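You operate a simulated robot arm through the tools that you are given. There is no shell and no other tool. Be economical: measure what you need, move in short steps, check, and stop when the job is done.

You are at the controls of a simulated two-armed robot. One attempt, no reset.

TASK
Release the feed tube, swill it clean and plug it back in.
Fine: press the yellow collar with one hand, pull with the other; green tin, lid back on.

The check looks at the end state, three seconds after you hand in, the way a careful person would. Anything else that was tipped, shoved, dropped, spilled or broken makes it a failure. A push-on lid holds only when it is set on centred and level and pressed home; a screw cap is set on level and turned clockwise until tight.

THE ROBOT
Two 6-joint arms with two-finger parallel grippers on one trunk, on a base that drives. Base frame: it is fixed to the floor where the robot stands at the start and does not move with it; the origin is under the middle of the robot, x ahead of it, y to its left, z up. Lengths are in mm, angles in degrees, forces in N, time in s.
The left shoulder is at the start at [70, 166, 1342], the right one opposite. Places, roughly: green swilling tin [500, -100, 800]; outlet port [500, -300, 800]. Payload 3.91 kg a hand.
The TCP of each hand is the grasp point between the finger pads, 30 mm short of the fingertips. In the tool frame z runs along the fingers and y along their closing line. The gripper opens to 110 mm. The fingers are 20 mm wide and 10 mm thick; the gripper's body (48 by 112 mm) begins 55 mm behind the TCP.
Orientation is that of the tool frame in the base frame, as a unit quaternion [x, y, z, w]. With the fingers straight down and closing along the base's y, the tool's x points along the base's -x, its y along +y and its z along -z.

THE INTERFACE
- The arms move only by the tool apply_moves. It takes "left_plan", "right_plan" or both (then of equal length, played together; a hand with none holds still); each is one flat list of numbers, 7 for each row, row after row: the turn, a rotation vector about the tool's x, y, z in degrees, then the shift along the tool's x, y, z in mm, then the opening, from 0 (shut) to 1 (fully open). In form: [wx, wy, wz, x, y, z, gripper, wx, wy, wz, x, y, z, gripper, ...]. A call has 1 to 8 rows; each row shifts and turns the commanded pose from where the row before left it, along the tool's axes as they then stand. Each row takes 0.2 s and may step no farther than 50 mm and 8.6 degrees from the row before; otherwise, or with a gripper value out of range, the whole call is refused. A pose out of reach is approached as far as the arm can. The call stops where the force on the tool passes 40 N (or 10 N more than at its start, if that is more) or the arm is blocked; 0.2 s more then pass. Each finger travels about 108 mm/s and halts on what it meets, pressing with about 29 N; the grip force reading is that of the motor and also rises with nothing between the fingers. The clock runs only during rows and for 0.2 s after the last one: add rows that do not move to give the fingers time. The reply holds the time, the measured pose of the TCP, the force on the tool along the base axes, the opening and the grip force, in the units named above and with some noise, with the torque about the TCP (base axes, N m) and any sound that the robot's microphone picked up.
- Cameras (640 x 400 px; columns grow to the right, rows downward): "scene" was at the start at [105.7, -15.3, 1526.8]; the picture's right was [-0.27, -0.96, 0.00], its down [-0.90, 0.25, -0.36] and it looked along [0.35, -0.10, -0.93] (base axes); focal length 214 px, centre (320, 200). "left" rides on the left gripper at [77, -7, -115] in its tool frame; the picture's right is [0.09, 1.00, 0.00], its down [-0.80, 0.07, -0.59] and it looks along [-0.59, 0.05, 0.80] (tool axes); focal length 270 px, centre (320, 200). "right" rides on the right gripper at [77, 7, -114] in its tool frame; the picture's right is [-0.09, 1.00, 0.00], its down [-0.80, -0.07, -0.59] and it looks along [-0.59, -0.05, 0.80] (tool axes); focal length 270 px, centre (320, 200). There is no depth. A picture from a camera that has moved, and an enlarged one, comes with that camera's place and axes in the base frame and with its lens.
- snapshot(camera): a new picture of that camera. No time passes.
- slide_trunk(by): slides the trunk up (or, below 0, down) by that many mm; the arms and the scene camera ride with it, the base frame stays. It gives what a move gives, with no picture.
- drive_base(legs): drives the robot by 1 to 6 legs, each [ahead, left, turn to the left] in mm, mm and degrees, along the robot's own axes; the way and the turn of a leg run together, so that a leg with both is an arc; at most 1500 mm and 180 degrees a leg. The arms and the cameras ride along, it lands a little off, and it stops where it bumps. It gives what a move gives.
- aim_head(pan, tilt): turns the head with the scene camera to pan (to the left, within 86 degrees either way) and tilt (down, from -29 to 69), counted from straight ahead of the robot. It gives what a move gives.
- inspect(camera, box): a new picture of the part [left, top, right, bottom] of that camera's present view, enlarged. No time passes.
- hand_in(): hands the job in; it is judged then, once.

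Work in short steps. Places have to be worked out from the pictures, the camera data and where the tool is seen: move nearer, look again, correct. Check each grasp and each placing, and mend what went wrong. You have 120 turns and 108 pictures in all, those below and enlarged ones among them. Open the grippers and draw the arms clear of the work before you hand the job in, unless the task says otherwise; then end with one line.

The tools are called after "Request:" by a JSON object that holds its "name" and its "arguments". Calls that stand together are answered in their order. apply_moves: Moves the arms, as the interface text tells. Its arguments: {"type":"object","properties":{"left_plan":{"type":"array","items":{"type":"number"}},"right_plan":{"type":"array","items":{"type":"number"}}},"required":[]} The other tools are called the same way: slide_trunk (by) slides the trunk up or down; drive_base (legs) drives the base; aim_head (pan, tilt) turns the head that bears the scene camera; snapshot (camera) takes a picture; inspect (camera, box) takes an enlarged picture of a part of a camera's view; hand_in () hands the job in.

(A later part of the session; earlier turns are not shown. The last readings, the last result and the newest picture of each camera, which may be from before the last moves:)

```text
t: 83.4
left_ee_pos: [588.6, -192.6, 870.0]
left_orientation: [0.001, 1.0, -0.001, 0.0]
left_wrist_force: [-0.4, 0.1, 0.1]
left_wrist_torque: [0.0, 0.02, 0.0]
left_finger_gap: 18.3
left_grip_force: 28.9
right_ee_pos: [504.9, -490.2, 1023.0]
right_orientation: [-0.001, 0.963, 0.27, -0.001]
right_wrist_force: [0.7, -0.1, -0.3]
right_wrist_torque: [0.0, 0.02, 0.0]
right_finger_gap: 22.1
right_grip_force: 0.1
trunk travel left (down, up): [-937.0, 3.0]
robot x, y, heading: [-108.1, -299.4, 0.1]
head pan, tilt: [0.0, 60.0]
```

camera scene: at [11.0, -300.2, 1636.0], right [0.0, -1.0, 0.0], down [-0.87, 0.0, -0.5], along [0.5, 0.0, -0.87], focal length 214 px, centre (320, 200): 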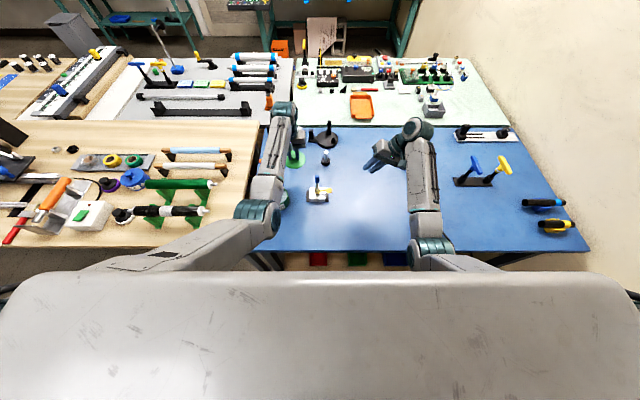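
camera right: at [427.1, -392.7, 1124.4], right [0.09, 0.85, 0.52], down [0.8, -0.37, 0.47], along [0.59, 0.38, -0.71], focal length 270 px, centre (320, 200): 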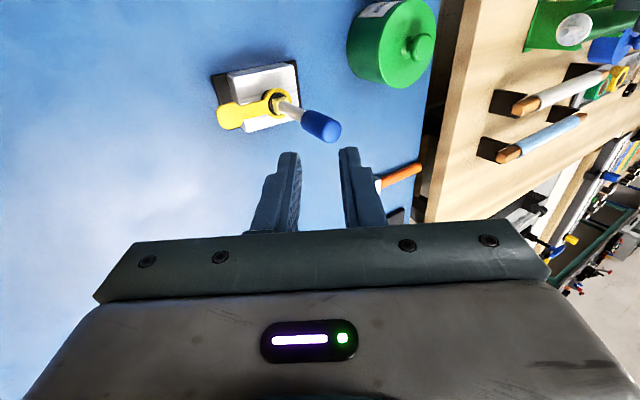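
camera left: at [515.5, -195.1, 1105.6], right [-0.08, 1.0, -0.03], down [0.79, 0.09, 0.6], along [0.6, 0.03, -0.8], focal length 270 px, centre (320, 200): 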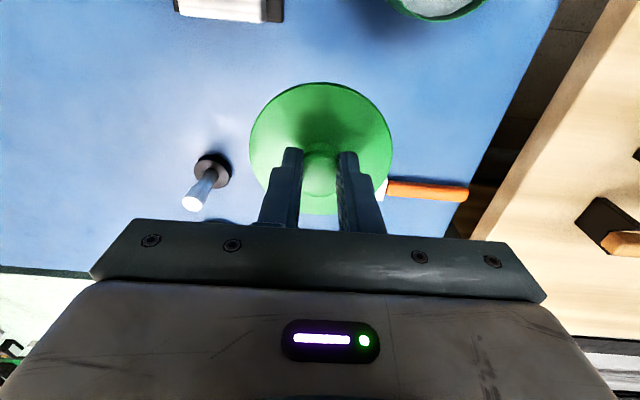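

Request:
{"name": "apply_moves", "arguments": {"left_plan": [0, 0, 0, 0, 0, 1, 0, 0, 0, 0, 0, 0, 1, 0, 0, 0, 0, 0, 0, 1, 0]}}

Request:
{"name": "inspect", "arguments": {"camera": "scene", "box": [250, 90, 370, 210]}}

```text
t: 84.2
left_ee_pos: [588.2, -193.4, 867.4]
left_orientation: [0.001, 1.0, -0.001, 0.0]
left_wrist_force: [0.8, -1.0, -0.1]
left_wrist_torque: [0.01, -0.03, -0.01]
left_finger_gap: 18.5
left_grip_force: 29.2
right_ee_pos: [503.7, -490.3, 1022.5]
right_orientation: [-0.001, 0.963, 0.27, -0.001]
right_wrist_force: [-0.4, 0.2, -0.6]
right_wrist_torque: [-0.02, -0.02, 0.01]
right_finger_gap: 22.2
right_grip_force: 0.1
trunk travel left (down, up): [-937.0, 3.0]
robot x, y, heading: [-111.6, -295.3, 0.1]
head pan, tilt: [0.0, 60.0]
```

```text
3.33 times, centred on (310, 150) of scene
camera zoom: at [9.8, -299.2, 1636.1], right [0.0, -1.0, 0.0], down [-0.87, 0.0, -0.5], along [0.5, 0.0, -0.87], focal length 715 px, centre (353, 367)
```

zoom: 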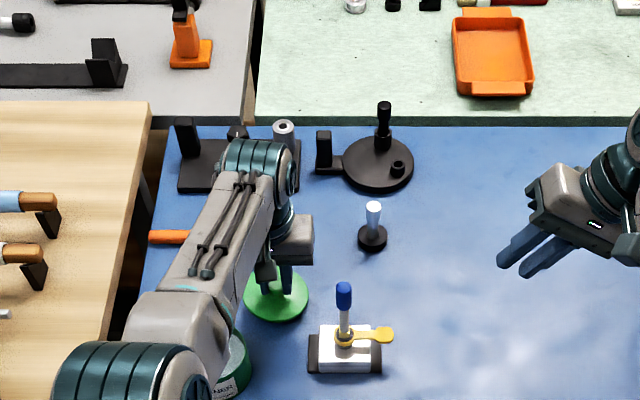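

The rough places gave z 800, so the blue surface may be lower than 835. I keep lowering in measured steps until there is contact.

Request:
{"name": "apply_moves", "arguments": {"left_plan": [0, 0, 0, 0, 0, 3, 0, 0, 0, 0, 0, 0, 3, 0, 0, 0, 0, 0, 0, 3, 0, 0, 0, 0, 0, 0, 3, 0]}}

```text
t: 85.2
left_ee_pos: [587.5, -192.3, 856.9]
left_orientation: [0.002, 1.0, -0.001, 0.002]
left_wrist_force: [-1.0, 0.0, 2.9]
left_wrist_torque: [-0.04, 0.0, 0.01]
left_finger_gap: 18.2
left_grip_force: 29.0
right_ee_pos: [503.7, -489.6, 1023.1]
right_orientation: [0.0, 0.963, 0.269, -0.001]
right_wrist_force: [-0.4, -0.4, 0.4]
right_wrist_torque: [0.01, 0.01, 0.02]
right_finger_gap: 22.0
right_grip_force: 0.1
trunk travel left (down, up): [-937.0, 3.0]
robot x, y, heading: [-111.0, -301.9, 0.4]
head pan, tilt: [0.0, 60.0]
```

Contact at TCP z about 857 (2.9 N). I release and rise.

Request:
{"name": "apply_moves", "arguments": {"left_plan": [0, 0, 0, 0, 0, 0, 0.4, 0, 0, 0, 0, 0, 0, 0.5, 0, 0, 0, 0, 0, -30, 0.5, 0, 0, 0, 0, 0, -45, 0.5, 0, 0, 0, 0, 0, -45, 0.5]}}

Request:
{"name": "snapshot", "arguments": {"camera": "left"}}

```text
t: 86.4
left_ee_pos: [587.7, -192.8, 974.1]
left_orientation: [0.002, 1.0, -0.002, 0.0]
left_wrist_force: [0.4, -0.6, 0.9]
left_wrist_torque: [-0.03, -0.01, 0.01]
left_finger_gap: 54.7
left_grip_force: 0.0
right_ee_pos: [503.6, -489.9, 1023.9]
right_orientation: [-0.001, 0.963, 0.27, -0.001]
right_wrist_force: [0.2, 0.7, 0.9]
right_wrist_torque: [-0.03, -0.03, 0.0]
right_finger_gap: 22.0
right_grip_force: 0.1
trunk travel left (down, up): [-937.0, 3.0]
robot x, y, heading: [-110.4, -302.2, 0.1]
head pan, tilt: [0.0, 60.0]
```

```text
58 pictures are left
camera left: at [510.7, -198.5, 1091.1], right [-0.08, 1.0, 0.0], down [0.8, 0.07, 0.59], along [0.59, 0.05, -0.8], focal length 270 px, centre (320, 200)
```

left: 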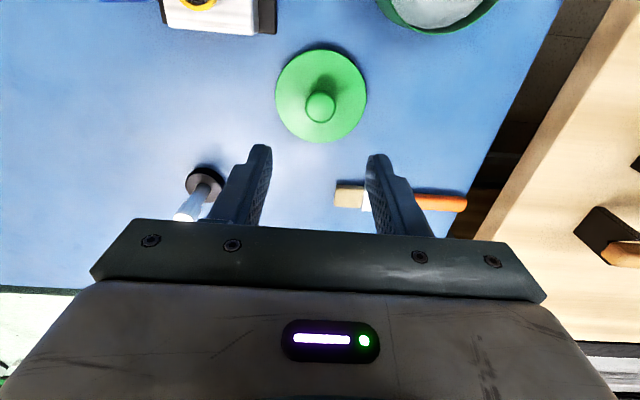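

The lid rests well. Next I bring the left hand above the tube (vertical, closing along y), staying above its top.

Request:
{"name": "apply_moves", "arguments": {"left_plan": [0, 0, 0, 0, 0, -40, 0.5, 0, 0, 0, 28, -30, 0, 0.5, 0, 0, 0, 28, -32, 0, 0.5, 0, 0, 0, 26, -32, 0, 0.5]}}

Request:
{"name": "snapshot", "arguments": {"camera": "left"}}

Request:
{"name": "snapshot", "arguments": {"camera": "scene"}}

```text
t: 87.6
left_ee_pos: [553.8, -212.3, 1036.7]
left_orientation: [-0.022, 0.999, 0.037, 0.032]
left_wrist_force: [0.1, -0.3, -0.2]
left_wrist_torque: [-0.01, 0.01, -0.04]
left_finger_gap: 55.3
left_grip_force: 0.0
left hand out of reach, approached as far as the arm can: row 4
right_ee_pos: [504.7, -488.9, 1023.6]
right_orientation: [-0.002, 0.963, 0.27, -0.002]
right_wrist_force: [0.1, -0.3, 0.2]
right_wrist_torque: [-0.04, -0.01, 0.01]
right_finger_gap: 22.1
right_grip_force: 0.0
trunk travel left (down, up): [-937.0, 3.0]
robot x, y, heading: [-108.2, -297.6, 0.1]
head pan, tilt: [0.0, 60.0]
stopped in row 4 (left hand): the arm was blocked; the commanded pose is now the measured one
```

```text
57 pictures are left
camera left: at [469.1, -229.9, 1146.8], right [-0.13, 0.99, 0.07], down [0.76, 0.06, 0.65], along [0.64, 0.14, -0.76], focal length 270 px, centre (320, 200)
```

left: 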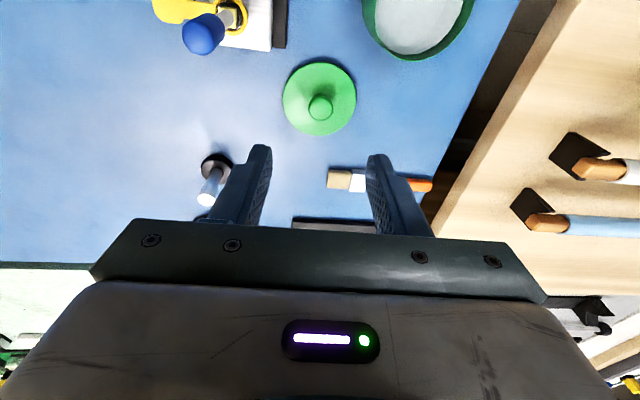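

```text
56 pictures are left
camera scene: at [9.7, -299.6, 1636.1], right [0.0, -1.0, 0.0], down [-0.87, 0.0, -0.5], along [0.5, 0.0, -0.87], focal length 214 px, centre (320, 200)
```

scene: 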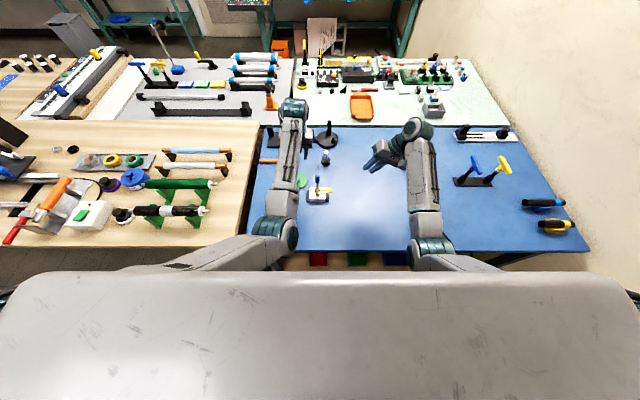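

The left hand's inward limit sits near its own side, so I shift the base another 100 mm right. The left will then be comfortable over the tube, and the right will lean strongly for the tab.

Request:
{"name": "drive_base", "arguments": {"legs": [[0, -100, 0]]}}

Request:
{"name": "apply_moves", "arguments": {"left_plan": [4.2, 3.7, 2.5, 0, 0, 0, 0.5, 0, 0, 0, 20, 5, 0, 0.5, 0, 0, 0, 20, 10, 0, 0.5, 0, 0, 0, 10, 10, 0, 0.5]}}

Request:
{"name": "snapshot", "arguments": {"camera": "left"}}

```text
t: 88.8
left_ee_pos: [553.0, -307.8, 1036.3]
left_orientation: [-0.022, 0.999, 0.035, 0.032]
left_wrist_force: [-0.6, 0.0, -0.6]
left_wrist_torque: [-0.06, -0.04, 0.02]
left_finger_gap: 55.0
left_grip_force: 0.2
right_ee_pos: [504.8, -584.2, 1023.8]
right_orientation: [-0.001, 0.963, 0.268, -0.001]
right_wrist_force: [-0.3, 0.3, 0.1]
right_wrist_torque: [-0.03, 0.02, 0.0]
right_finger_gap: 22.2
right_grip_force: 0.1
trunk travel left (down, up): [-937.0, 3.0]
robot x, y, heading: [-107.4, -397.9, -0.1]
head pan, tilt: [0.0, 60.0]
```

```text
t: 89.8
left_ee_pos: [504.6, -283.5, 1036.0]
left_orientation: [-0.001, 1.0, 0.0, 0.0]
left_wrist_force: [-0.4, 1.1, 0.3]
left_wrist_torque: [-0.01, -0.02, -0.01]
left_finger_gap: 55.0
left_grip_force: 0.1
right_ee_pos: [505.6, -588.1, 1023.5]
right_orientation: [0.0, 0.963, 0.27, 0.0]
right_wrist_force: [0.4, 1.2, 0.1]
right_wrist_torque: [0.02, 0.0, -0.01]
right_finger_gap: 22.1
right_grip_force: 0.1
trunk travel left (down, up): [-937.0, 3.0]
robot x, y, heading: [-107.5, -395.3, -0.0]
head pan, tilt: [0.0, 60.0]
```

```text
55 pictures are left
camera left: at [426.5, -290.2, 1152.5], right [-0.09, 1.0, 0.0], down [0.8, 0.07, 0.59], along [0.59, 0.05, -0.8], focal length 270 px, centre (320, 200)
```

left: 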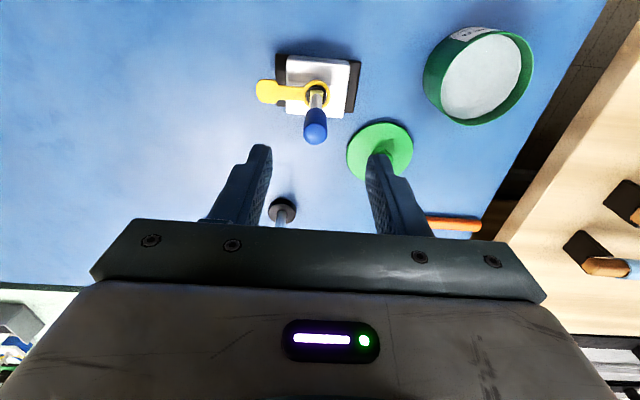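

The left is fine here. The tube is at about (508,-287), so I align and descend partway.

Request:
{"name": "apply_moves", "arguments": {"left_plan": [0, 0, 0, -3, -3, 30, 0.5, 0, 0, 0, 0, 0, 30, 0.5]}}

Request:
{"name": "inspect", "arguments": {"camera": "left", "box": [200, 40, 440, 240]}}

Request:
{"name": "inspect", "arguments": {"camera": "scene", "box": [230, 110, 350, 230]}}

```text
t: 90.4
left_ee_pos: [506.7, -288.6, 976.5]
left_orientation: [-0.001, 1.0, -0.001, 0.0]
left_wrist_force: [0.5, -0.1, -0.6]
left_wrist_torque: [0.05, 0.03, -0.01]
left_finger_gap: 54.9
left_grip_force: 0.1
right_ee_pos: [506.1, -587.8, 1022.2]
right_orientation: [-0.001, 0.963, 0.27, -0.002]
right_wrist_force: [0.0, -0.4, 0.6]
right_wrist_torque: [0.03, -0.02, 0.02]
right_finger_gap: 21.9
right_grip_force: 0.1
trunk travel left (down, up): [-937.0, 3.0]
robot x, y, heading: [-105.0, -398.1, 0.1]
head pan, tilt: [0.0, 60.0]
```

```text
2.00 times, centred on (320, 140) of left
camera zoom: at [429.7, -294.9, 1092.6], right [-0.09, 1.0, 0.0], down [0.8, 0.07, 0.59], along [0.59, 0.05, -0.8], focal length 541 px, centre (320, 320)
```

zoom: 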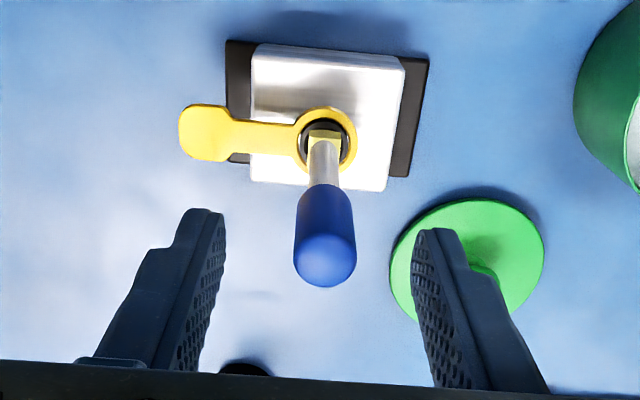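

```text
3.33 times, centred on (290, 170) of scene
camera zoom: at [10.6, -397.7, 1636.1], right [0.0, -1.0, 0.0], down [-0.87, 0.0, -0.5], along [0.5, 0.0, -0.87], focal length 715 px, centre (420, 300)
```

zoom: 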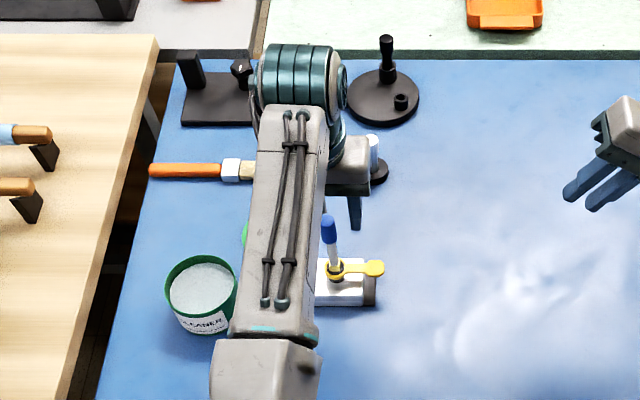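

The tube stands at about (508,-285). I nudge, descend to z 936 and close on the blue handle.

Request:
{"name": "apply_moves", "arguments": {"left_plan": [0, 0, 0, -1, 3, 20, 0.5, 0, 0, 0, 0, 0, 20, 0.5, 0, 0, 0, 0, 0, 0, 0.2, 0, 0, 0, 0, 0, 0, 0, 0, 0, 0, 0, 0, 0, 0]}}

Request:
{"name": "inspect", "arguments": {"camera": "left", "box": [200, 40, 440, 240]}}

```text
t: 91.6
left_ee_pos: [505.6, -287.5, 935.1]
left_orientation: [0.0, 1.0, 0.0, -0.002]
left_wrist_force: [-2.2, -1.8, -3.5]
left_wrist_torque: [-0.42, 0.18, 0.01]
left_finger_gap: 17.3
left_grip_force: 29.1
right_ee_pos: [504.6, -587.6, 1023.3]
right_orientation: [-0.002, 0.963, 0.27, -0.002]
right_wrist_force: [1.2, 0.5, -0.8]
right_wrist_torque: [0.0, -0.02, 0.02]
right_finger_gap: 22.0
right_grip_force: 0.1
trunk travel left (down, up): [-937.0, 3.0]
robot x, y, heading: [-108.1, -399.9, 0.1]
head pan, tilt: [0.0, 60.0]
```

```text
2.00 times, centred on (320, 140) of left
camera zoom: at [429.2, -293.0, 1051.2], right [-0.09, 1.0, 0.0], down [0.8, 0.07, 0.59], along [0.59, 0.05, -0.81], focal length 541 px, centre (320, 320)
```

zoom: 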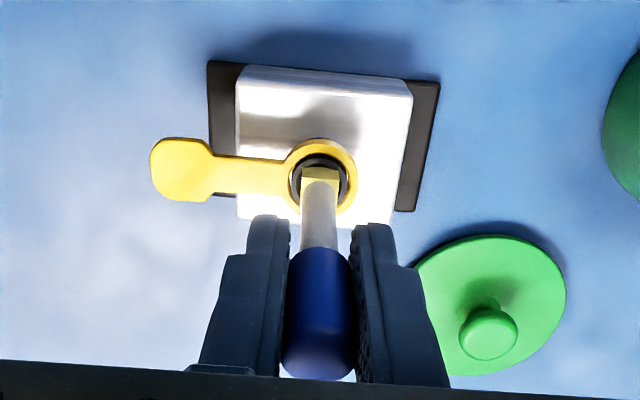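

The grasp is good (17.3 mm). The tab centre is at about (508,-340), z about 857. Now I close the right fingers and lean that hand further, to about 60°.

Request:
{"name": "apply_moves", "arguments": {"right_plan": [-8, 0, 0, 0, 0, 0, 0, -8, 0, 0, 0, 0, 0, 0, -8, 0, 0, 0, 0, 0, 0, -4, 0, 0, 0, 0, 0, 0]}}

Request:
{"name": "apply_moves", "arguments": {"right_plan": [0, 0, 0, 0, 3, 40, 0, 0, 0, 0, 0, 3, 40, 0, 0, 0, 0, 0, 3, 40, 0, 0, 0, 0, -3, 4, 40, 0, 0, 0, 0, 0, 4, 30, 0]}}

Request:
{"name": "snapshot", "arguments": {"camera": "right"}}

Request:
{"name": "snapshot", "arguments": {"camera": "scene"}}

```text
t: 92.6
left_ee_pos: [507.3, -286.7, 935.4]
left_orientation: [-0.001, 1.0, 0.001, 0.0]
left_wrist_force: [-3.3, -2.2, -4.8]
left_wrist_torque: [-0.35, 0.35, 0.0]
left_finger_gap: 17.4
left_grip_force: 29.1
right_ee_pos: [505.2, -589.8, 1023.2]
right_orientation: [0.0, 0.869, 0.495, -0.001]
right_wrist_force: [-0.6, 1.0, -0.2]
right_wrist_torque: [-0.01, 0.0, -0.01]
right_finger_gap: 0.0
right_grip_force: 29.4
trunk travel left (down, up): [-937.0, 3.0]
robot x, y, heading: [-104.8, -399.5, 0.2]
head pan, tilt: [0.0, 60.0]
```

```text
t: 93.8
left_ee_pos: [507.4, -286.0, 936.2]
left_orientation: [0.0, 1.0, -0.001, -0.001]
left_wrist_force: [-2.1, -3.0, -4.1]
left_wrist_torque: [-0.27, 0.26, -0.02]
left_finger_gap: 17.4
left_grip_force: 29.3
right_ee_pos: [505.7, -416.1, 940.3]
right_orientation: [-0.001, 0.869, 0.495, -0.001]
right_wrist_force: [0.2, 0.1, 0.1]
right_wrist_torque: [0.02, 0.0, 0.01]
right_finger_gap: 0.1
right_grip_force: 28.9
trunk travel left (down, up): [-937.0, 3.0]
robot x, y, heading: [-106.5, -397.9, 0.0]
head pan, tilt: [0.0, 60.0]
```

```text
51 pictures are left
camera right: at [429.6, -510.6, 1004.9], right [0.09, 0.51, 0.86], down [0.8, -0.55, 0.24], along [0.59, 0.67, -0.46], focal length 270 px, centre (320, 200)
```

right: 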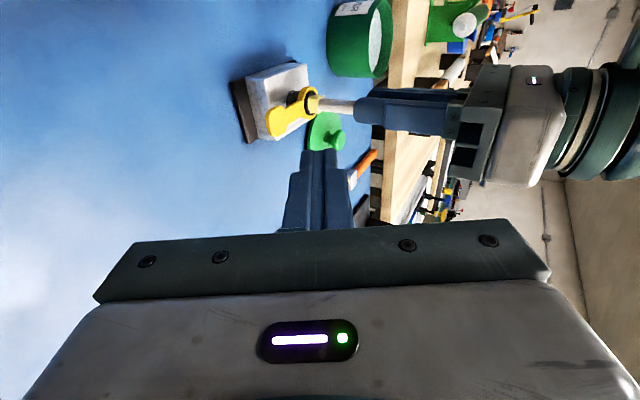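

```text
50 pictures are left
camera scene: at [10.1, -398.2, 1636.1], right [0.0, -1.0, 0.0], down [-0.87, 0.0, -0.5], along [0.5, 0.0, -0.87], focal length 214 px, centre (320, 200)
```

scene: 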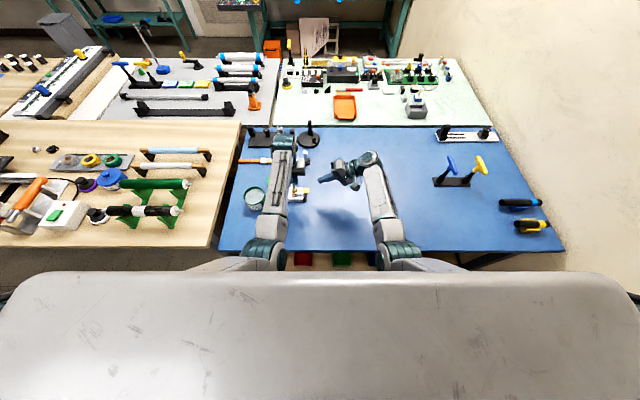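

Both hands fit together. I bring the right fingertip to just above the tab's end.

Request:
{"name": "apply_moves", "arguments": {"right_plan": [0, 0, 0, -1, -9, 38, 0, 0, 0, 0, -1, -9, 38, 0]}}

Request:
{"name": "inspect", "arguments": {"camera": "right", "box": [200, 40, 440, 240]}}

Request:
{"name": "inspect", "arguments": {"camera": "left", "box": [200, 40, 440, 240]}}

```text
t: 94.4
left_ee_pos: [507.0, -286.9, 937.2]
left_orientation: [0.0, 1.0, -0.001, -0.001]
left_wrist_force: [-2.4, -3.5, -2.1]
left_wrist_torque: [-0.3, 0.25, 0.02]
left_finger_gap: 17.5
left_grip_force: 28.9
right_ee_pos: [508.1, -358.2, 886.8]
right_orientation: [-0.001, 0.869, 0.494, -0.002]
right_wrist_force: [-0.2, -1.0, -0.5]
right_wrist_torque: [0.01, 0.0, 0.01]
right_finger_gap: 0.0
right_grip_force: 28.9
trunk travel left (down, up): [-937.0, 3.0]
robot x, y, heading: [-104.7, -395.9, 0.1]
head pan, tilt: [0.0, 60.0]
```

```text
2.00 times, centred on (320, 140) of right
camera zoom: at [431.5, -453.4, 951.1], right [0.09, 0.51, 0.86], down [0.8, -0.55, 0.24], along [0.59, 0.67, -0.46], focal length 541 px, centre (320, 320)
```

zoom: 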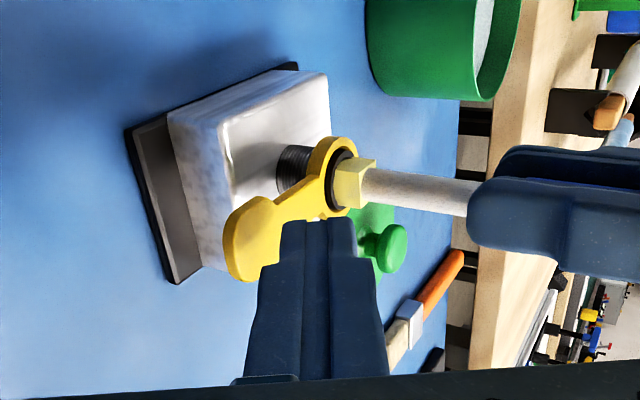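

```text
2.00 times, centred on (320, 140) of left
camera zoom: at [429.6, -292.9, 1051.9], right [-0.09, 1.0, 0.0], down [0.8, 0.07, 0.59], along [0.59, 0.05, -0.81], focal length 541 px, centre (320, 320)
```

zoom: 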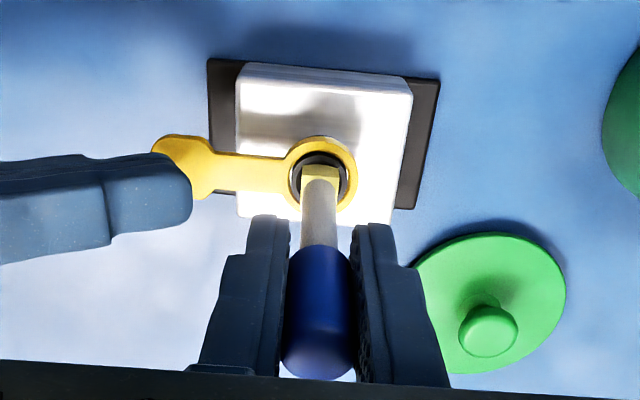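

The fingertip is right above the tab end. I press down gently in small steps and watch the force.

Request:
{"name": "apply_moves", "arguments": {"right_plan": [0, 0, 0, 0, -2.6, 1.5, 0, 0, 0, 0, 0, -2.6, 1.5, 0, 0, 0, 0, 0, -2.6, 1.5, 0]}}

Request:
{"name": "inspect", "arguments": {"camera": "right", "box": [200, 40, 440, 240]}}

```text
t: 95.2
left_ee_pos: [508.1, -286.6, 935.5]
left_orientation: [-0.001, 1.0, 0.0, -0.001]
left_wrist_force: [-0.2, -4.0, -1.6]
left_wrist_torque: [-0.34, 0.06, -0.02]
left_finger_gap: 17.6
left_grip_force: 28.9
right_ee_pos: [508.6, -360.3, 877.9]
right_orientation: [-0.001, 0.869, 0.495, -0.002]
right_wrist_force: [0.0, -0.4, -1.0]
right_wrist_torque: [0.02, 0.0, 0.0]
right_finger_gap: 0.0
right_grip_force: 28.7
trunk travel left (down, up): [-937.0, 3.0]
robot x, y, heading: [-107.0, -397.7, 0.1]
head pan, tilt: [0.0, 60.0]
```

```text
2.00 times, centred on (320, 140) of right
camera zoom: at [431.6, -454.5, 942.5], right [0.09, 0.51, 0.86], down [0.8, -0.55, 0.24], along [0.59, 0.67, -0.46], focal length 541 px, centre (320, 320)
```

zoom: 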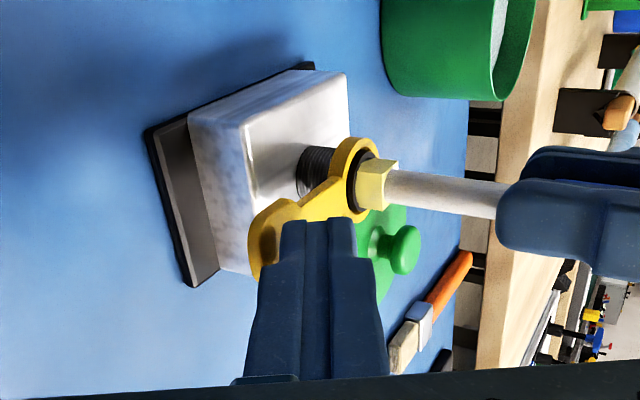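

No contact yet at corner z 854, so I continue.

Request:
{"name": "apply_moves", "arguments": {"right_plan": [0, 0, 0, 0, -1.7, 1, 0, 0, 0, 0, 0, -1.7, 1, 0, 0, 0, 0, 0, -1.7, 1, 0]}}

```text
t: 96.0
left_ee_pos: [508.0, -286.9, 936.4]
left_orientation: [-0.001, 1.0, 0.0, -0.001]
left_wrist_force: [1.7, -2.9, -2.0]
left_wrist_torque: [-0.34, -0.14, 0.01]
left_finger_gap: 17.8
left_grip_force: 29.0
right_ee_pos: [509.0, -360.2, 871.9]
right_orientation: [-0.001, 0.869, 0.495, -0.001]
right_wrist_force: [-0.9, 1.8, 1.8]
right_wrist_torque: [0.08, -0.01, -0.01]
right_finger_gap: 0.0
right_grip_force: 28.5
trunk travel left (down, up): [-937.0, 3.0]
robot x, y, heading: [-106.5, -397.5, 0.1]
head pan, tilt: [0.0, 60.0]
```

Contact is starting (about 2 N). I press further.

Request:
{"name": "apply_moves", "arguments": {"right_plan": [0, 0, 0, 0, -1.3, 0.8, 0, 0, 0, 0, 0, -1.3, 0.8, 0]}}

Request:
{"name": "inspect", "arguments": {"camera": "left", "box": [200, 40, 440, 240]}}

```text
t: 96.6
left_ee_pos: [506.0, -286.1, 936.0]
left_orientation: [-0.001, 1.0, 0.0, -0.001]
left_wrist_force: [1.7, -1.0, 0.1]
left_wrist_torque: [0.15, -0.13, 0.0]
left_finger_gap: 17.5
left_grip_force: 28.9
right_ee_pos: [507.5, -360.0, 870.1]
right_orientation: [-0.001, 0.868, 0.496, -0.002]
right_wrist_force: [0.6, 0.5, 3.5]
right_wrist_torque: [0.09, -0.03, -0.03]
right_finger_gap: 0.1
right_grip_force: 29.2
trunk travel left (down, up): [-937.0, 3.0]
robot x, y, heading: [-107.6, -398.2, 0.0]
head pan, tilt: [0.0, 60.0]
```

```text
2.00 times, centred on (320, 140) of left
camera zoom: at [429.4, -293.1, 1051.9], right [-0.09, 1.0, 0.0], down [0.8, 0.07, 0.59], along [0.59, 0.05, -0.8], focal length 541 px, centre (320, 320)
```

zoom: 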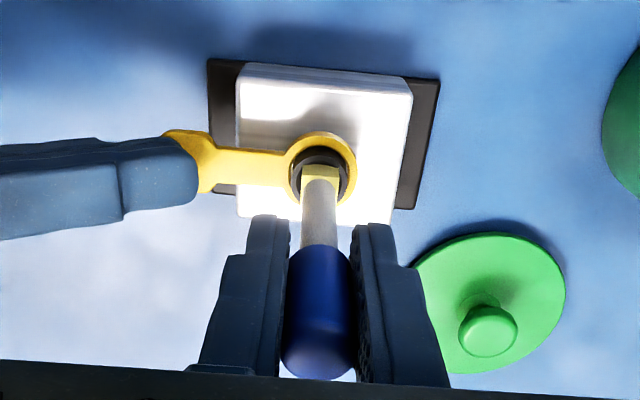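

The collar is yielding (3.5 N). I press a few millimetres more.

Request:
{"name": "apply_moves", "arguments": {"right_plan": [0, 0, 0, 0, -1.7, 1, 0, 0, 0, 0, 0, -1.7, 1, 0]}}

```text
t: 97.2
left_ee_pos: [506.3, -286.5, 936.6]
left_orientation: [-0.001, 1.0, 0.0, -0.001]
left_wrist_force: [2.3, 0.4, -0.7]
left_wrist_torque: [0.09, -0.27, -0.01]
left_finger_gap: 17.3
left_grip_force: 29.1
right_ee_pos: [507.4, -359.8, 869.4]
right_orientation: [-0.002, 0.868, 0.496, 0.001]
right_wrist_force: [1.8, -3.5, 16.7]
right_wrist_torque: [0.29, 0.0, -0.04]
right_finger_gap: 0.0
right_grip_force: 28.8
trunk travel left (down, up): [-937.0, 3.0]
robot x, y, heading: [-107.1, -397.1, 0.3]
head pan, tilt: [0.0, 60.0]
```

16.7 N: the collar is at its stop. I pull the tube up gently with the left hand while holding the press.

Request:
{"name": "apply_moves", "arguments": {"left_plan": [0, 0, 0, 0, 0, -2, 0, 0, 0, 0, 0, 0, -3, 0, 0, 0, 0, 0, 0, -3, 0]}}

Request:
{"name": "inspect", "arguments": {"camera": "right", "box": [200, 40, 440, 240]}}

```text
t: 98.0
left_ee_pos: [504.5, -285.5, 947.1]
left_orientation: [-0.001, 1.0, 0.0, 0.0]
left_wrist_force: [1.4, 0.5, -0.4]
left_wrist_torque: [0.09, -0.18, 0.0]
left_finger_gap: 17.5
left_grip_force: 28.7
right_ee_pos: [508.6, -359.4, 866.6]
right_orientation: [-0.001, 0.869, 0.495, 0.001]
right_wrist_force: [5.8, -1.9, 23.4]
right_wrist_torque: [0.44, -0.11, -0.11]
right_finger_gap: 0.1
right_grip_force: 28.8
trunk travel left (down, up): [-937.0, 3.0]
robot x, y, heading: [-109.6, -400.6, 0.0]
head pan, tilt: [0.0, 60.0]
```

```text
2.00 times, centred on (320, 140) of right
camera zoom: at [430.9, -454.3, 931.3], right [0.09, 0.51, 0.86], down [0.8, -0.55, 0.24], along [0.59, 0.67, -0.45], focal length 541 px, centre (320, 320)
```

zoom: 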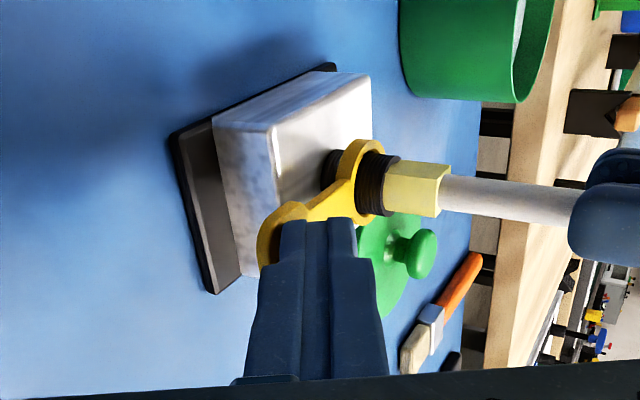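

The tube slides out with the collar held. I keep pulling.

Request:
{"name": "apply_moves", "arguments": {"left_plan": [0, 0, 0, 0, 0, -6, 0, 0, 0, 0, 0, 0, -10, 0, 0, 0, 0, 0, 0, -12, 0]}}

Request:
{"name": "inspect", "arguments": {"camera": "right", "box": [200, 40, 440, 240]}}

```text
t: 98.8
left_ee_pos: [504.4, -286.1, 973.5]
left_orientation: [0.0, 1.0, 0.0, 0.0]
left_wrist_force: [-0.4, -0.4, -0.4]
left_wrist_torque: [-0.01, 0.01, 0.0]
left_finger_gap: 17.1
left_grip_force: 28.9
right_ee_pos: [507.8, -360.7, 868.2]
right_orientation: [-0.002, 0.868, 0.496, 0.0]
right_wrist_force: [6.8, -0.6, 24.5]
right_wrist_torque: [0.5, -0.12, -0.15]
right_finger_gap: 0.0
right_grip_force: 29.3
trunk travel left (down, up): [-937.0, 3.0]
robot x, y, heading: [-109.7, -400.3, 0.1]
head pan, tilt: [0.0, 60.0]
```

```text
2.00 times, centred on (320, 140) of right
camera zoom: at [430.3, -454.2, 931.2], right [0.09, 0.51, 0.86], down [0.8, -0.55, 0.24], along [0.59, 0.67, -0.45], focal length 541 px, centre (320, 320)
```

zoom: 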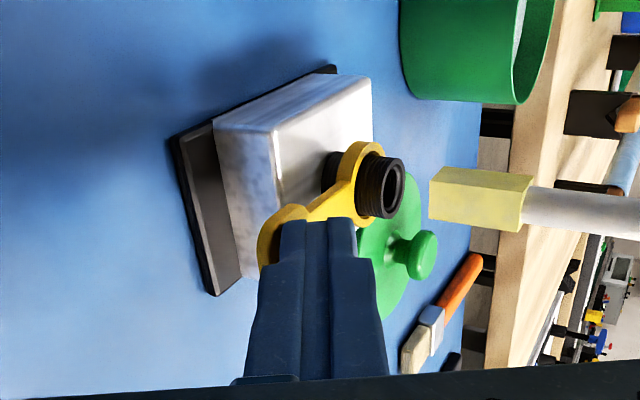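

The tube is out; its plug is a square yellow end. I lift the right hand off the tab and back it away, and raise the tube.

Request:
{"name": "apply_moves", "arguments": {"right_plan": [0, 0, 0, 0, 6, -3, 0, 0, 0, 0, 0, 6, -3, 0, 0, 0, 0, 0, 5, -35, 0, 0, 0, 0, 0, 5, -45, 0, 0, 0, 0, 0, 0, -45, 0], "left_plan": [0, 0, 0, 0, 0, -10, 0, 0, 0, 0, 0, 0, -15, 0, 0, 0, 0, 0, 0, -20, 0, 0, 0, 0, 0, 0, -20, 0, 0, 0, 0, 0, 0, 0, 0]}}

Request:
{"name": "snapshot", "arguments": {"camera": "right"}}

Request:
{"name": "snapshot", "arguments": {"camera": "left"}}

```text
t: 100.0
left_ee_pos: [506.0, -286.9, 1036.4]
left_orientation: [0.0, 1.0, 0.0, -0.001]
left_wrist_force: [0.2, -0.4, 0.0]
left_wrist_torque: [-0.01, -0.01, 0.04]
left_finger_gap: 17.2
left_grip_force: 28.8
right_ee_pos: [507.8, -462.7, 951.1]
right_orientation: [0.0, 0.869, 0.495, -0.001]
right_wrist_force: [0.0, 0.6, -0.5]
right_wrist_torque: [-0.01, 0.01, 0.02]
right_finger_gap: 0.0
right_grip_force: 28.5
trunk travel left (down, up): [-937.0, 3.0]
robot x, y, heading: [-105.6, -396.7, 0.3]
head pan, tilt: [0.0, 60.0]
```

```text
43 pictures are left
camera right: at [431.0, -557.0, 1016.0], right [0.09, 0.51, 0.86], down [0.8, -0.55, 0.24], along [0.59, 0.67, -0.46], focal length 270 px, centre (320, 200)
```

right: 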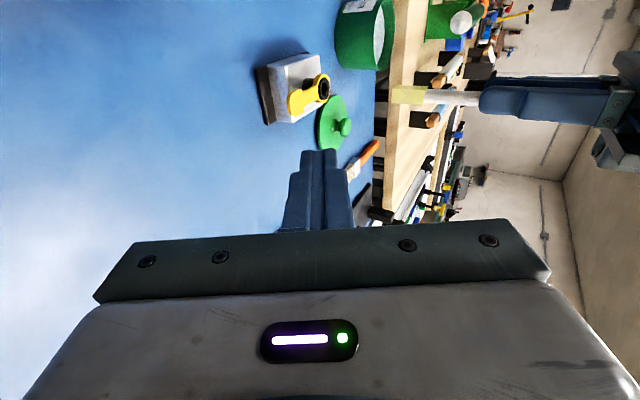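

```text
42 pictures are left
camera left: at [429.0, -293.2, 1153.0], right [-0.09, 1.0, 0.0], down [0.8, 0.07, 0.59], along [0.59, 0.05, -0.8], focal length 270 px, centre (320, 200)
```

left: 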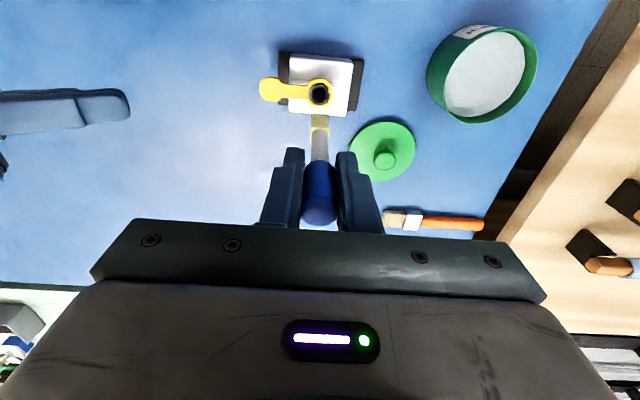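

The tube end hangs about 103 mm below the TCP. I carry it over the tin, centred at about (473,-119).

Request:
{"name": "apply_moves", "arguments": {"left_plan": [0, 0, 0, 7, 42, 0, 0, 0, 0, 0, 8, 42, 0, 0, 0, 0, 0, 9, 42, 0, 0, 0, 0, 0, 9, 42, 0, 0, 0, 0, 0, 0, 0, 0, 0]}}

Request:
{"name": "inspect", "arguments": {"camera": "left", "box": [220, 0, 440, 240]}}

Request:
{"name": "inspect", "arguments": {"camera": "scene", "box": [210, 130, 310, 230]}}

```text
t: 101.2
left_ee_pos: [479.9, -117.5, 1022.7]
left_orientation: [-0.001, 1.0, 0.001, 0.0]
left_wrist_force: [0.6, -0.3, 0.6]
left_wrist_torque: [-0.04, 0.03, -0.01]
left_finger_gap: 17.4
left_grip_force: 28.9
left hand out of reach, approached as far as the arm can: row 2, 3
right_ee_pos: [508.8, -462.9, 951.4]
right_orientation: [0.0, 0.868, 0.496, -0.002]
right_wrist_force: [-0.3, 0.4, 0.2]
right_wrist_torque: [0.03, 0.01, -0.01]
right_finger_gap: 0.2
right_grip_force: 29.8
trunk travel left (down, up): [-937.0, 3.0]
robot x, y, heading: [-104.2, -397.2, 0.0]
head pan, tilt: [0.0, 60.0]
```

```text
1.67 times, centred on (330, 120) of left
camera zoom: at [402.6, -125.5, 1138.9], right [-0.09, 1.0, 0.0], down [0.8, 0.07, 0.59], along [0.59, 0.05, -0.8], focal length 450 px, centre (303, 333)
```

zoom: 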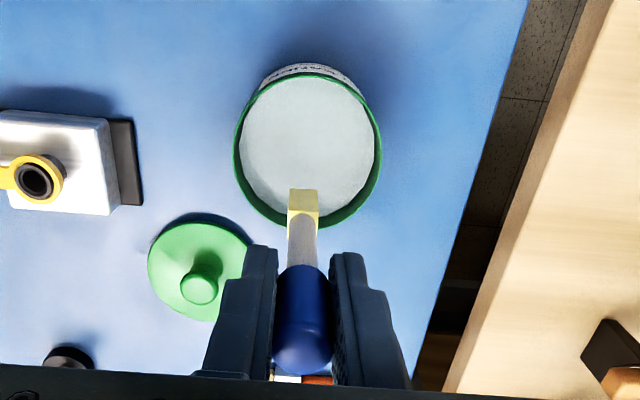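

```text
4.00 times, centred on (260, 180) of scene
camera zoom: at [10.1, -399.4, 1636.1], right [0.0, -1.0, 0.0], down [-0.87, 0.0, -0.5], along [0.5, 0.0, -0.87], focal length 858 px, centre (560, 280)
```

zoom: 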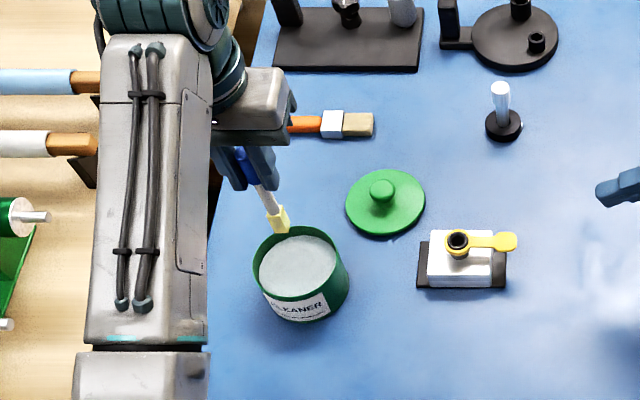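

The tin's centre is at about (472,-117). I centre the tube and lower it into the cleaner, watching the force.

Request:
{"name": "apply_moves", "arguments": {"left_plan": [0, 0, 0, 8, 0, 0, 0, 0, 0, 0, 0, 0, 30, 0, 0, 0, 0, 0, 0, 25, 0, 0, 0, 0, 0, 0, 20, 0, 0, 0, 0, 0, 0, 10, 0, 0, 0, 0, 0, 0, 0, 0]}}

Request:
{"name": "inspect", "arguments": {"camera": "left", "box": [220, 0, 440, 240]}}

```text
t: 102.6
left_ee_pos: [474.8, -119.7, 935.2]
left_orientation: [-0.001, 1.0, 0.0, -0.001]
left_wrist_force: [-0.1, 0.7, -0.2]
left_wrist_torque: [0.03, -0.03, -0.01]
left_finger_gap: 17.3
left_grip_force: 28.4
left hand out of reach, approached as far as the arm can: row 1
right_ee_pos: [507.6, -460.7, 951.5]
right_orientation: [-0.001, 0.869, 0.495, -0.002]
right_wrist_force: [-0.2, 0.0, 0.0]
right_wrist_torque: [-0.03, 0.01, 0.01]
right_finger_gap: 0.0
right_grip_force: 28.7
trunk travel left (down, up): [-937.0, 3.0]
robot x, y, heading: [-107.9, -398.8, 0.1]
head pan, tilt: [0.0, 60.0]
```

```text
1.67 times, centred on (330, 120) of left
camera zoom: at [397.1, -125.5, 1051.7], right [-0.09, 1.0, 0.0], down [0.8, 0.07, 0.59], along [0.59, 0.05, -0.81], focal length 450 px, centre (303, 333)
```

zoom: 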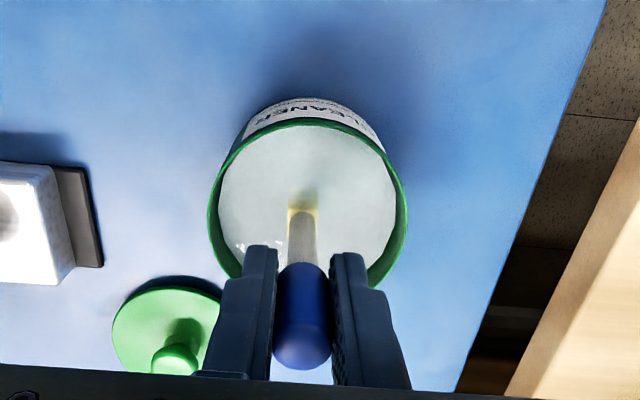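

The plug is under the surface. I lower 6 mm more and swill in gentle loops.

Request:
{"name": "apply_moves", "arguments": {"left_plan": [0, 0, 0, 0, 0, 6, 0, 0, 0, 0, 9, 9, 0, 0, 0, 0, 0, 0, -18, 0, 0, 0, 0, 0, -18, 0, 0, 0, 0, 0, 0, 0, 18, 0, 0, 0, 0, 0, 18, 0, 0, 0, 0, 0, 0, 0, -18, 0, 0, 0, 0, 0, -9, 9, 0, 0]}}

Request:
{"name": "apply_moves", "arguments": {"left_plan": [0, 0, 0, 0, 0, -4, 0, 0, 0, 0, 9, 9, 0, 0, 0, 0, 0, 0, -18, 4, 0, 0, 0, 0, -18, 0, 0, 0, 0, 0, 0, 0, 18, 0, 0, 0, 0, 0, 18, 0, 0, 0, 0, 0, 0, 0, -18, 0, 0, 0, 0, 0, -9, 9, 0, 0]}}

Request:
{"name": "apply_moves", "arguments": {"left_plan": [0, 0, 0, 0, 0, 0, 0, 0, 0, 0, 9, 9, 0, 0, 0, 0, 0, 0, -18, 0, 0, 0, 0, 0, -18, 0, 0, 0, 0, 0, 0, 0, 18, 0, 0, 0, 0, 0, 18, 0, 0, 0, 0, 0, 0, 0, -18, 0, 0, 0, 0, 0, -9, 9, 0, 0]}}

Request:
{"name": "inspect", "arguments": {"camera": "left", "box": [220, 0, 440, 240]}}

```text
t: 104.4
left_ee_pos: [473.8, -116.3, 927.5]
left_orientation: [0.0, 1.0, -0.001, -0.001]
left_wrist_force: [0.0, 0.2, 0.3]
left_wrist_torque: [-0.02, 0.01, 0.02]
left_finger_gap: 17.1
left_grip_force: 29.2
right_ee_pos: [509.1, -460.3, 950.8]
right_orientation: [0.0, 0.869, 0.495, -0.003]
right_wrist_force: [-0.1, 0.4, 0.1]
right_wrist_torque: [0.02, -0.01, -0.01]
right_finger_gap: 0.0
right_grip_force: 28.6
trunk travel left (down, up): [-937.0, 3.0]
robot x, y, heading: [-109.5, -401.2, 0.1]
head pan, tilt: [0.0, 60.0]
```

```text
t: 106.2
left_ee_pos: [474.6, -117.2, 928.5]
left_orientation: [-0.002, 1.0, -0.001, -0.001]
left_wrist_force: [0.5, -0.5, 0.7]
left_wrist_torque: [0.01, 0.04, 0.03]
left_finger_gap: 17.4
left_grip_force: 28.9
right_ee_pos: [509.9, -461.2, 951.4]
right_orientation: [0.0, 0.869, 0.495, -0.002]
right_wrist_force: [0.5, 0.9, -1.2]
right_wrist_torque: [-0.03, 0.02, -0.01]
right_finger_gap: 0.0
right_grip_force: 28.8
trunk travel left (down, up): [-937.0, 3.0]
robot x, y, heading: [-109.4, -396.7, 0.1]
head pan, tilt: [0.0, 60.0]
```

```text
t: 108.0
left_ee_pos: [474.8, -118.4, 928.5]
left_orientation: [0.001, 1.0, -0.001, -0.002]
left_wrist_force: [0.1, -0.5, -0.2]
left_wrist_torque: [-0.01, 0.0, 0.04]
left_finger_gap: 17.1
left_grip_force: 28.8
right_ee_pos: [509.3, -461.1, 951.4]
right_orientation: [-0.001, 0.869, 0.495, -0.002]
right_wrist_force: [-0.2, 0.1, -0.5]
right_wrist_torque: [0.01, -0.02, -0.02]
right_finger_gap: 0.1
right_grip_force: 28.7
trunk travel left (down, up): [-937.0, 3.0]
robot x, y, heading: [-108.6, -399.9, 0.3]
head pan, tilt: [0.0, 60.0]
```

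```text
1.67 times, centred on (330, 120) of left
camera zoom: at [397.1, -123.8, 1044.6], right [-0.09, 1.0, 0.0], down [0.8, 0.07, 0.59], along [0.59, 0.05, -0.81], focal length 450 px, centre (303, 333)
```

zoom: 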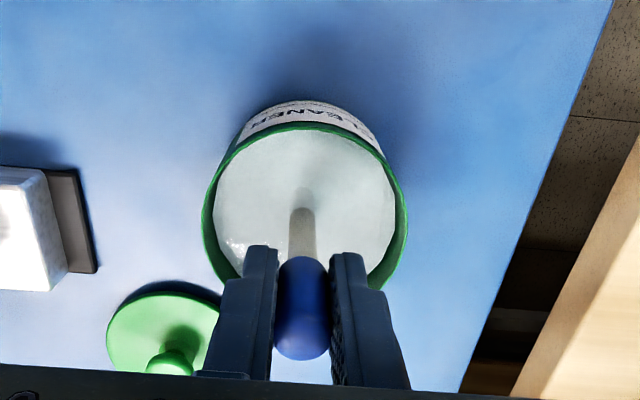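

That gave three loops, fully immersed. I lift slowly, let it drip over the tin and check the plug.

Request:
{"name": "apply_moves", "arguments": {"left_plan": [0, 0, 0, 0, 0, -12, 0, 0, 0, 0, 0, 0, -15, 0, 0, 0, 0, 0, 0, -15, 0, 0, 0, 0, 0, 0, -12, 0, 0, 0, 0, 0, 0, 0, 0, 0, 0, 0, 0, 0, 0, 0, 0, 0, 0, 0, 0, 0, 0, 0, 0, 0, 0, 0, 0, 0]}}

Request:
{"name": "inspect", "arguments": {"camera": "left", "box": [260, 80, 380, 200]}}

```text
t: 109.8
left_ee_pos: [473.4, -117.0, 983.6]
left_orientation: [-0.001, 1.0, 0.001, -0.001]
left_wrist_force: [0.5, -0.1, -1.2]
left_wrist_torque: [0.01, 0.0, -0.01]
left_finger_gap: 16.8
left_grip_force: 28.5
right_ee_pos: [508.4, -460.6, 951.8]
right_orientation: [-0.001, 0.869, 0.495, -0.001]
right_wrist_force: [-0.2, -0.3, 0.2]
right_wrist_torque: [-0.01, 0.0, 0.0]
right_finger_gap: 0.0
right_grip_force: 29.0
trunk travel left (down, up): [-937.0, 3.0]
robot x, y, heading: [-106.7, -399.1, -0.0]
head pan, tilt: [0.0, 60.0]
```

```text
3.33 times, centred on (320, 140) of left
camera zoom: at [396.5, -124.4, 1099.6], right [-0.09, 1.0, 0.0], down [0.8, 0.07, 0.59], along [0.59, 0.05, -0.81], focal length 901 px, centre (320, 400)
```

zoom: 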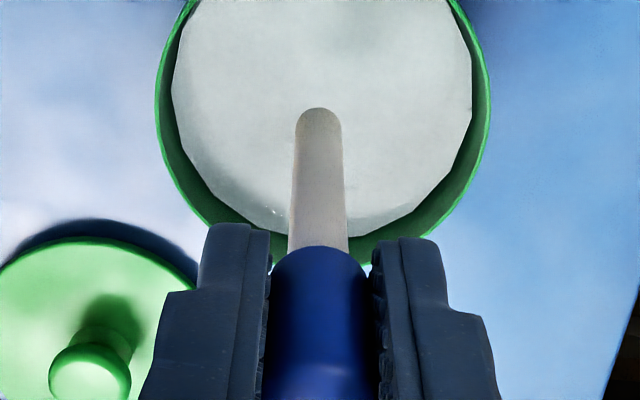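

The yellow residue has washed off and the plain tube end is clean. I carry the tube back above the port.

Request:
{"name": "apply_moves", "arguments": {"left_plan": [0, 0, 0, 0, 0, -15, 0, 0, 0, 0, -8.4, -42.4, -2, 0, 0, 0, 0, -8.4, -42.4, -2, 0, 0, 0, 0, -8.4, -42.4, -2, 0, 0, 0, 0, -8.4, -42.4, 0, 0, 0, 0, 0, 0, 0, 0, 0]}}

Request:
{"name": "inspect", "arguments": {"camera": "left", "box": [240, 40, 400, 200]}}

Request:
{"name": "inspect", "arguments": {"camera": "right", "box": [240, 30, 480, 180]}}

```text
t: 111.2
left_ee_pos: [506.7, -287.3, 1004.3]
left_orientation: [-0.001, 1.0, -0.001, -0.001]
left_wrist_force: [0.2, -0.5, -0.4]
left_wrist_torque: [-0.02, 0.0, 0.0]
left_finger_gap: 16.9
left_grip_force: 28.7
right_ee_pos: [509.8, -461.3, 951.3]
right_orientation: [0.0, 0.869, 0.494, -0.002]
right_wrist_force: [0.6, 0.5, -0.3]
right_wrist_torque: [0.0, 0.01, -0.02]
right_finger_gap: 0.0
right_grip_force: 29.1
trunk travel left (down, up): [-937.0, 3.0]
robot x, y, heading: [-109.5, -402.2, 0.0]
head pan, tilt: [0.0, 60.0]
```

```text
2.50 times, centred on (320, 120) of left
camera zoom: at [430.2, -293.6, 1120.2], right [-0.09, 1.0, 0.0], down [0.8, 0.07, 0.59], along [0.59, 0.05, -0.8], focal length 676 px, centre (320, 400)
```

zoom: 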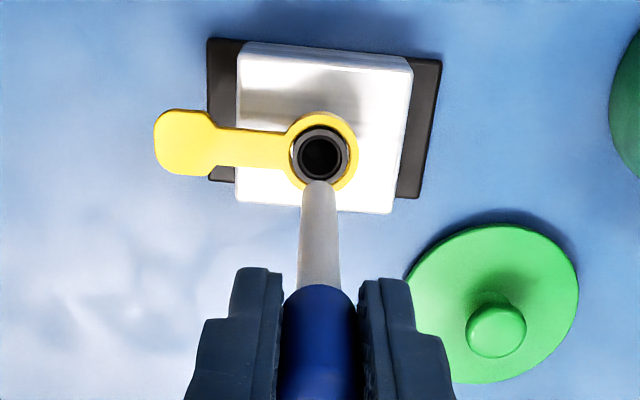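

```text
2.67 times, centred on (360, 105) of right
camera zoom: at [431.7, -555.4, 1016.1], right [0.09, 0.51, 0.86], down [0.8, -0.55, 0.24], along [0.59, 0.67, -0.46], focal length 721 px, centre (213, 453)
```

zoom: 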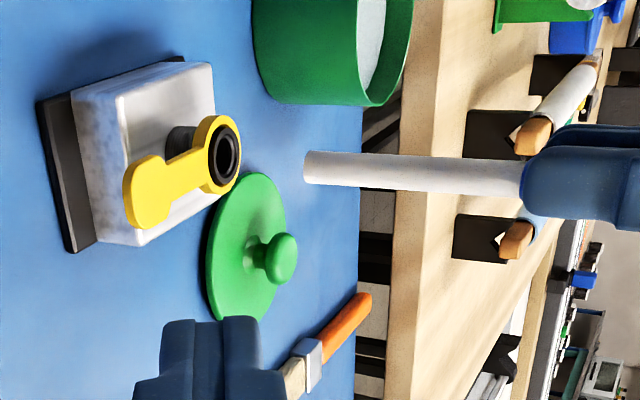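

The tube end is aligned with the socket to within about 1 mm. I lower it into the mouth slowly.

Request:
{"name": "apply_moves", "arguments": {"left_plan": [0, 0, 0, 0, 0, 15, 0, 0, 0, 0, 0, 0, 12, 0, 0, 0, 0, 0, 0, 6, 0, 0, 0, 0, 0, 0, 4, 0]}}

Request:
{"name": "inspect", "arguments": {"camera": "right", "box": [240, 30, 480, 180]}}

Request:
{"name": "inspect", "arguments": {"camera": "left", "box": [240, 40, 400, 200]}}

```text
t: 112.2
left_ee_pos: [509.0, -288.1, 967.2]
left_orientation: [0.0, 1.0, -0.001, 0.0]
left_wrist_force: [0.2, -0.6, -0.3]
left_wrist_torque: [-0.01, 0.0, 0.0]
left_finger_gap: 16.8
left_grip_force: 28.9
right_ee_pos: [508.8, -460.9, 951.6]
right_orientation: [-0.001, 0.869, 0.494, -0.002]
right_wrist_force: [-0.2, 0.4, 0.3]
right_wrist_torque: [-0.01, 0.0, -0.02]
right_finger_gap: 0.2
right_grip_force: 29.0
trunk travel left (down, up): [-937.0, 3.0]
robot x, y, heading: [-108.0, -401.4, 0.2]
head pan, tilt: [0.0, 60.0]
```

```text
2.67 times, centred on (360, 105) of right
camera zoom: at [431.7, -556.1, 1016.0], right [0.09, 0.51, 0.86], down [0.8, -0.55, 0.24], along [0.59, 0.67, -0.46], focal length 721 px, centre (213, 453)
```

zoom: 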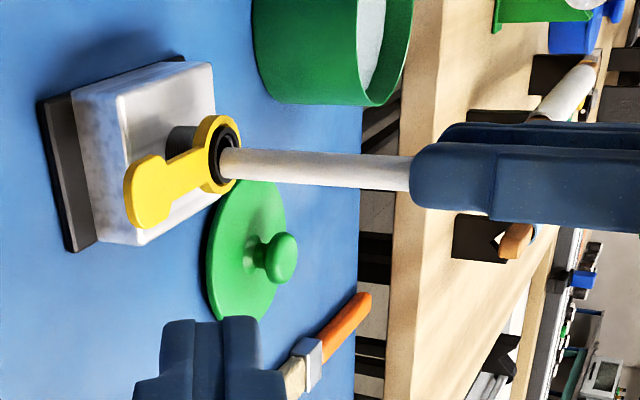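

```text
2.50 times, centred on (320, 120) of left
camera zoom: at [430.7, -294.8, 1083.2], right [-0.09, 1.0, 0.0], down [0.8, 0.07, 0.59], along [0.59, 0.05, -0.81], focal length 676 px, centre (320, 400)
```

zoom: 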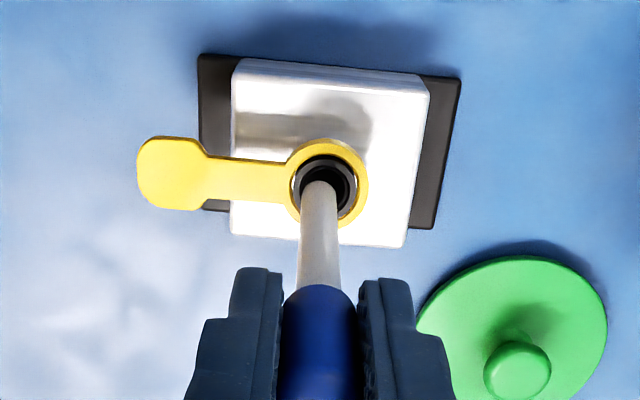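

The tube end is at the mouth and about 1.5 mm too far right in y. I nudge it and go down in small steps.

Request:
{"name": "apply_moves", "arguments": {"left_plan": [0, 0, 0, 0, 1.5, 0, 0, 0, 0, 0, 0, 0, 3, 0, 0, 0, 0, 0, 0, 3, 0, 0, 0, 0, 0, 0, 3, 0]}}

Request:
{"name": "inspect", "arguments": {"camera": "left", "box": [240, 40, 400, 200]}}

```text
t: 113.2
left_ee_pos: [506.0, -286.2, 958.1]
left_orientation: [-0.002, 1.0, -0.001, 0.0]
left_wrist_force: [-5.1, -0.7, 0.6]
left_wrist_torque: [-0.08, 0.59, 0.03]
left_finger_gap: 16.9
left_grip_force: 29.6
right_ee_pos: [508.2, -460.7, 952.3]
right_orientation: [-0.001, 0.869, 0.494, -0.001]
right_wrist_force: [-0.5, -0.5, 0.2]
right_wrist_torque: [-0.01, -0.03, 0.01]
right_finger_gap: 0.1
right_grip_force: 29.3
trunk travel left (down, up): [-937.0, 3.0]
robot x, y, heading: [-111.8, -395.5, 0.3]
head pan, tilt: [0.0, 60.0]
```

```text
2.50 times, centred on (320, 120) of left
camera zoom: at [429.6, -292.6, 1074.7], right [-0.09, 1.0, 0.0], down [0.8, 0.07, 0.59], along [0.59, 0.05, -0.81], focal length 676 px, centre (320, 400)
```

zoom: 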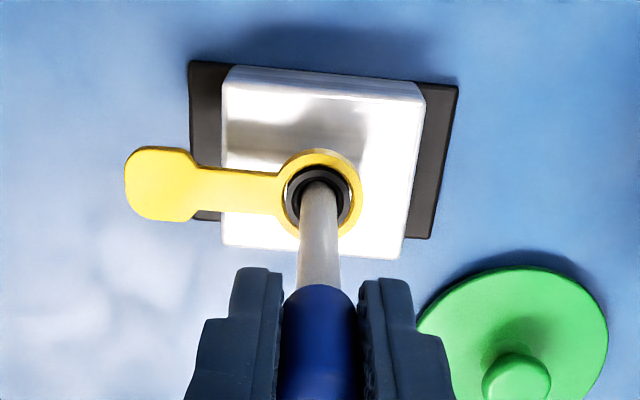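

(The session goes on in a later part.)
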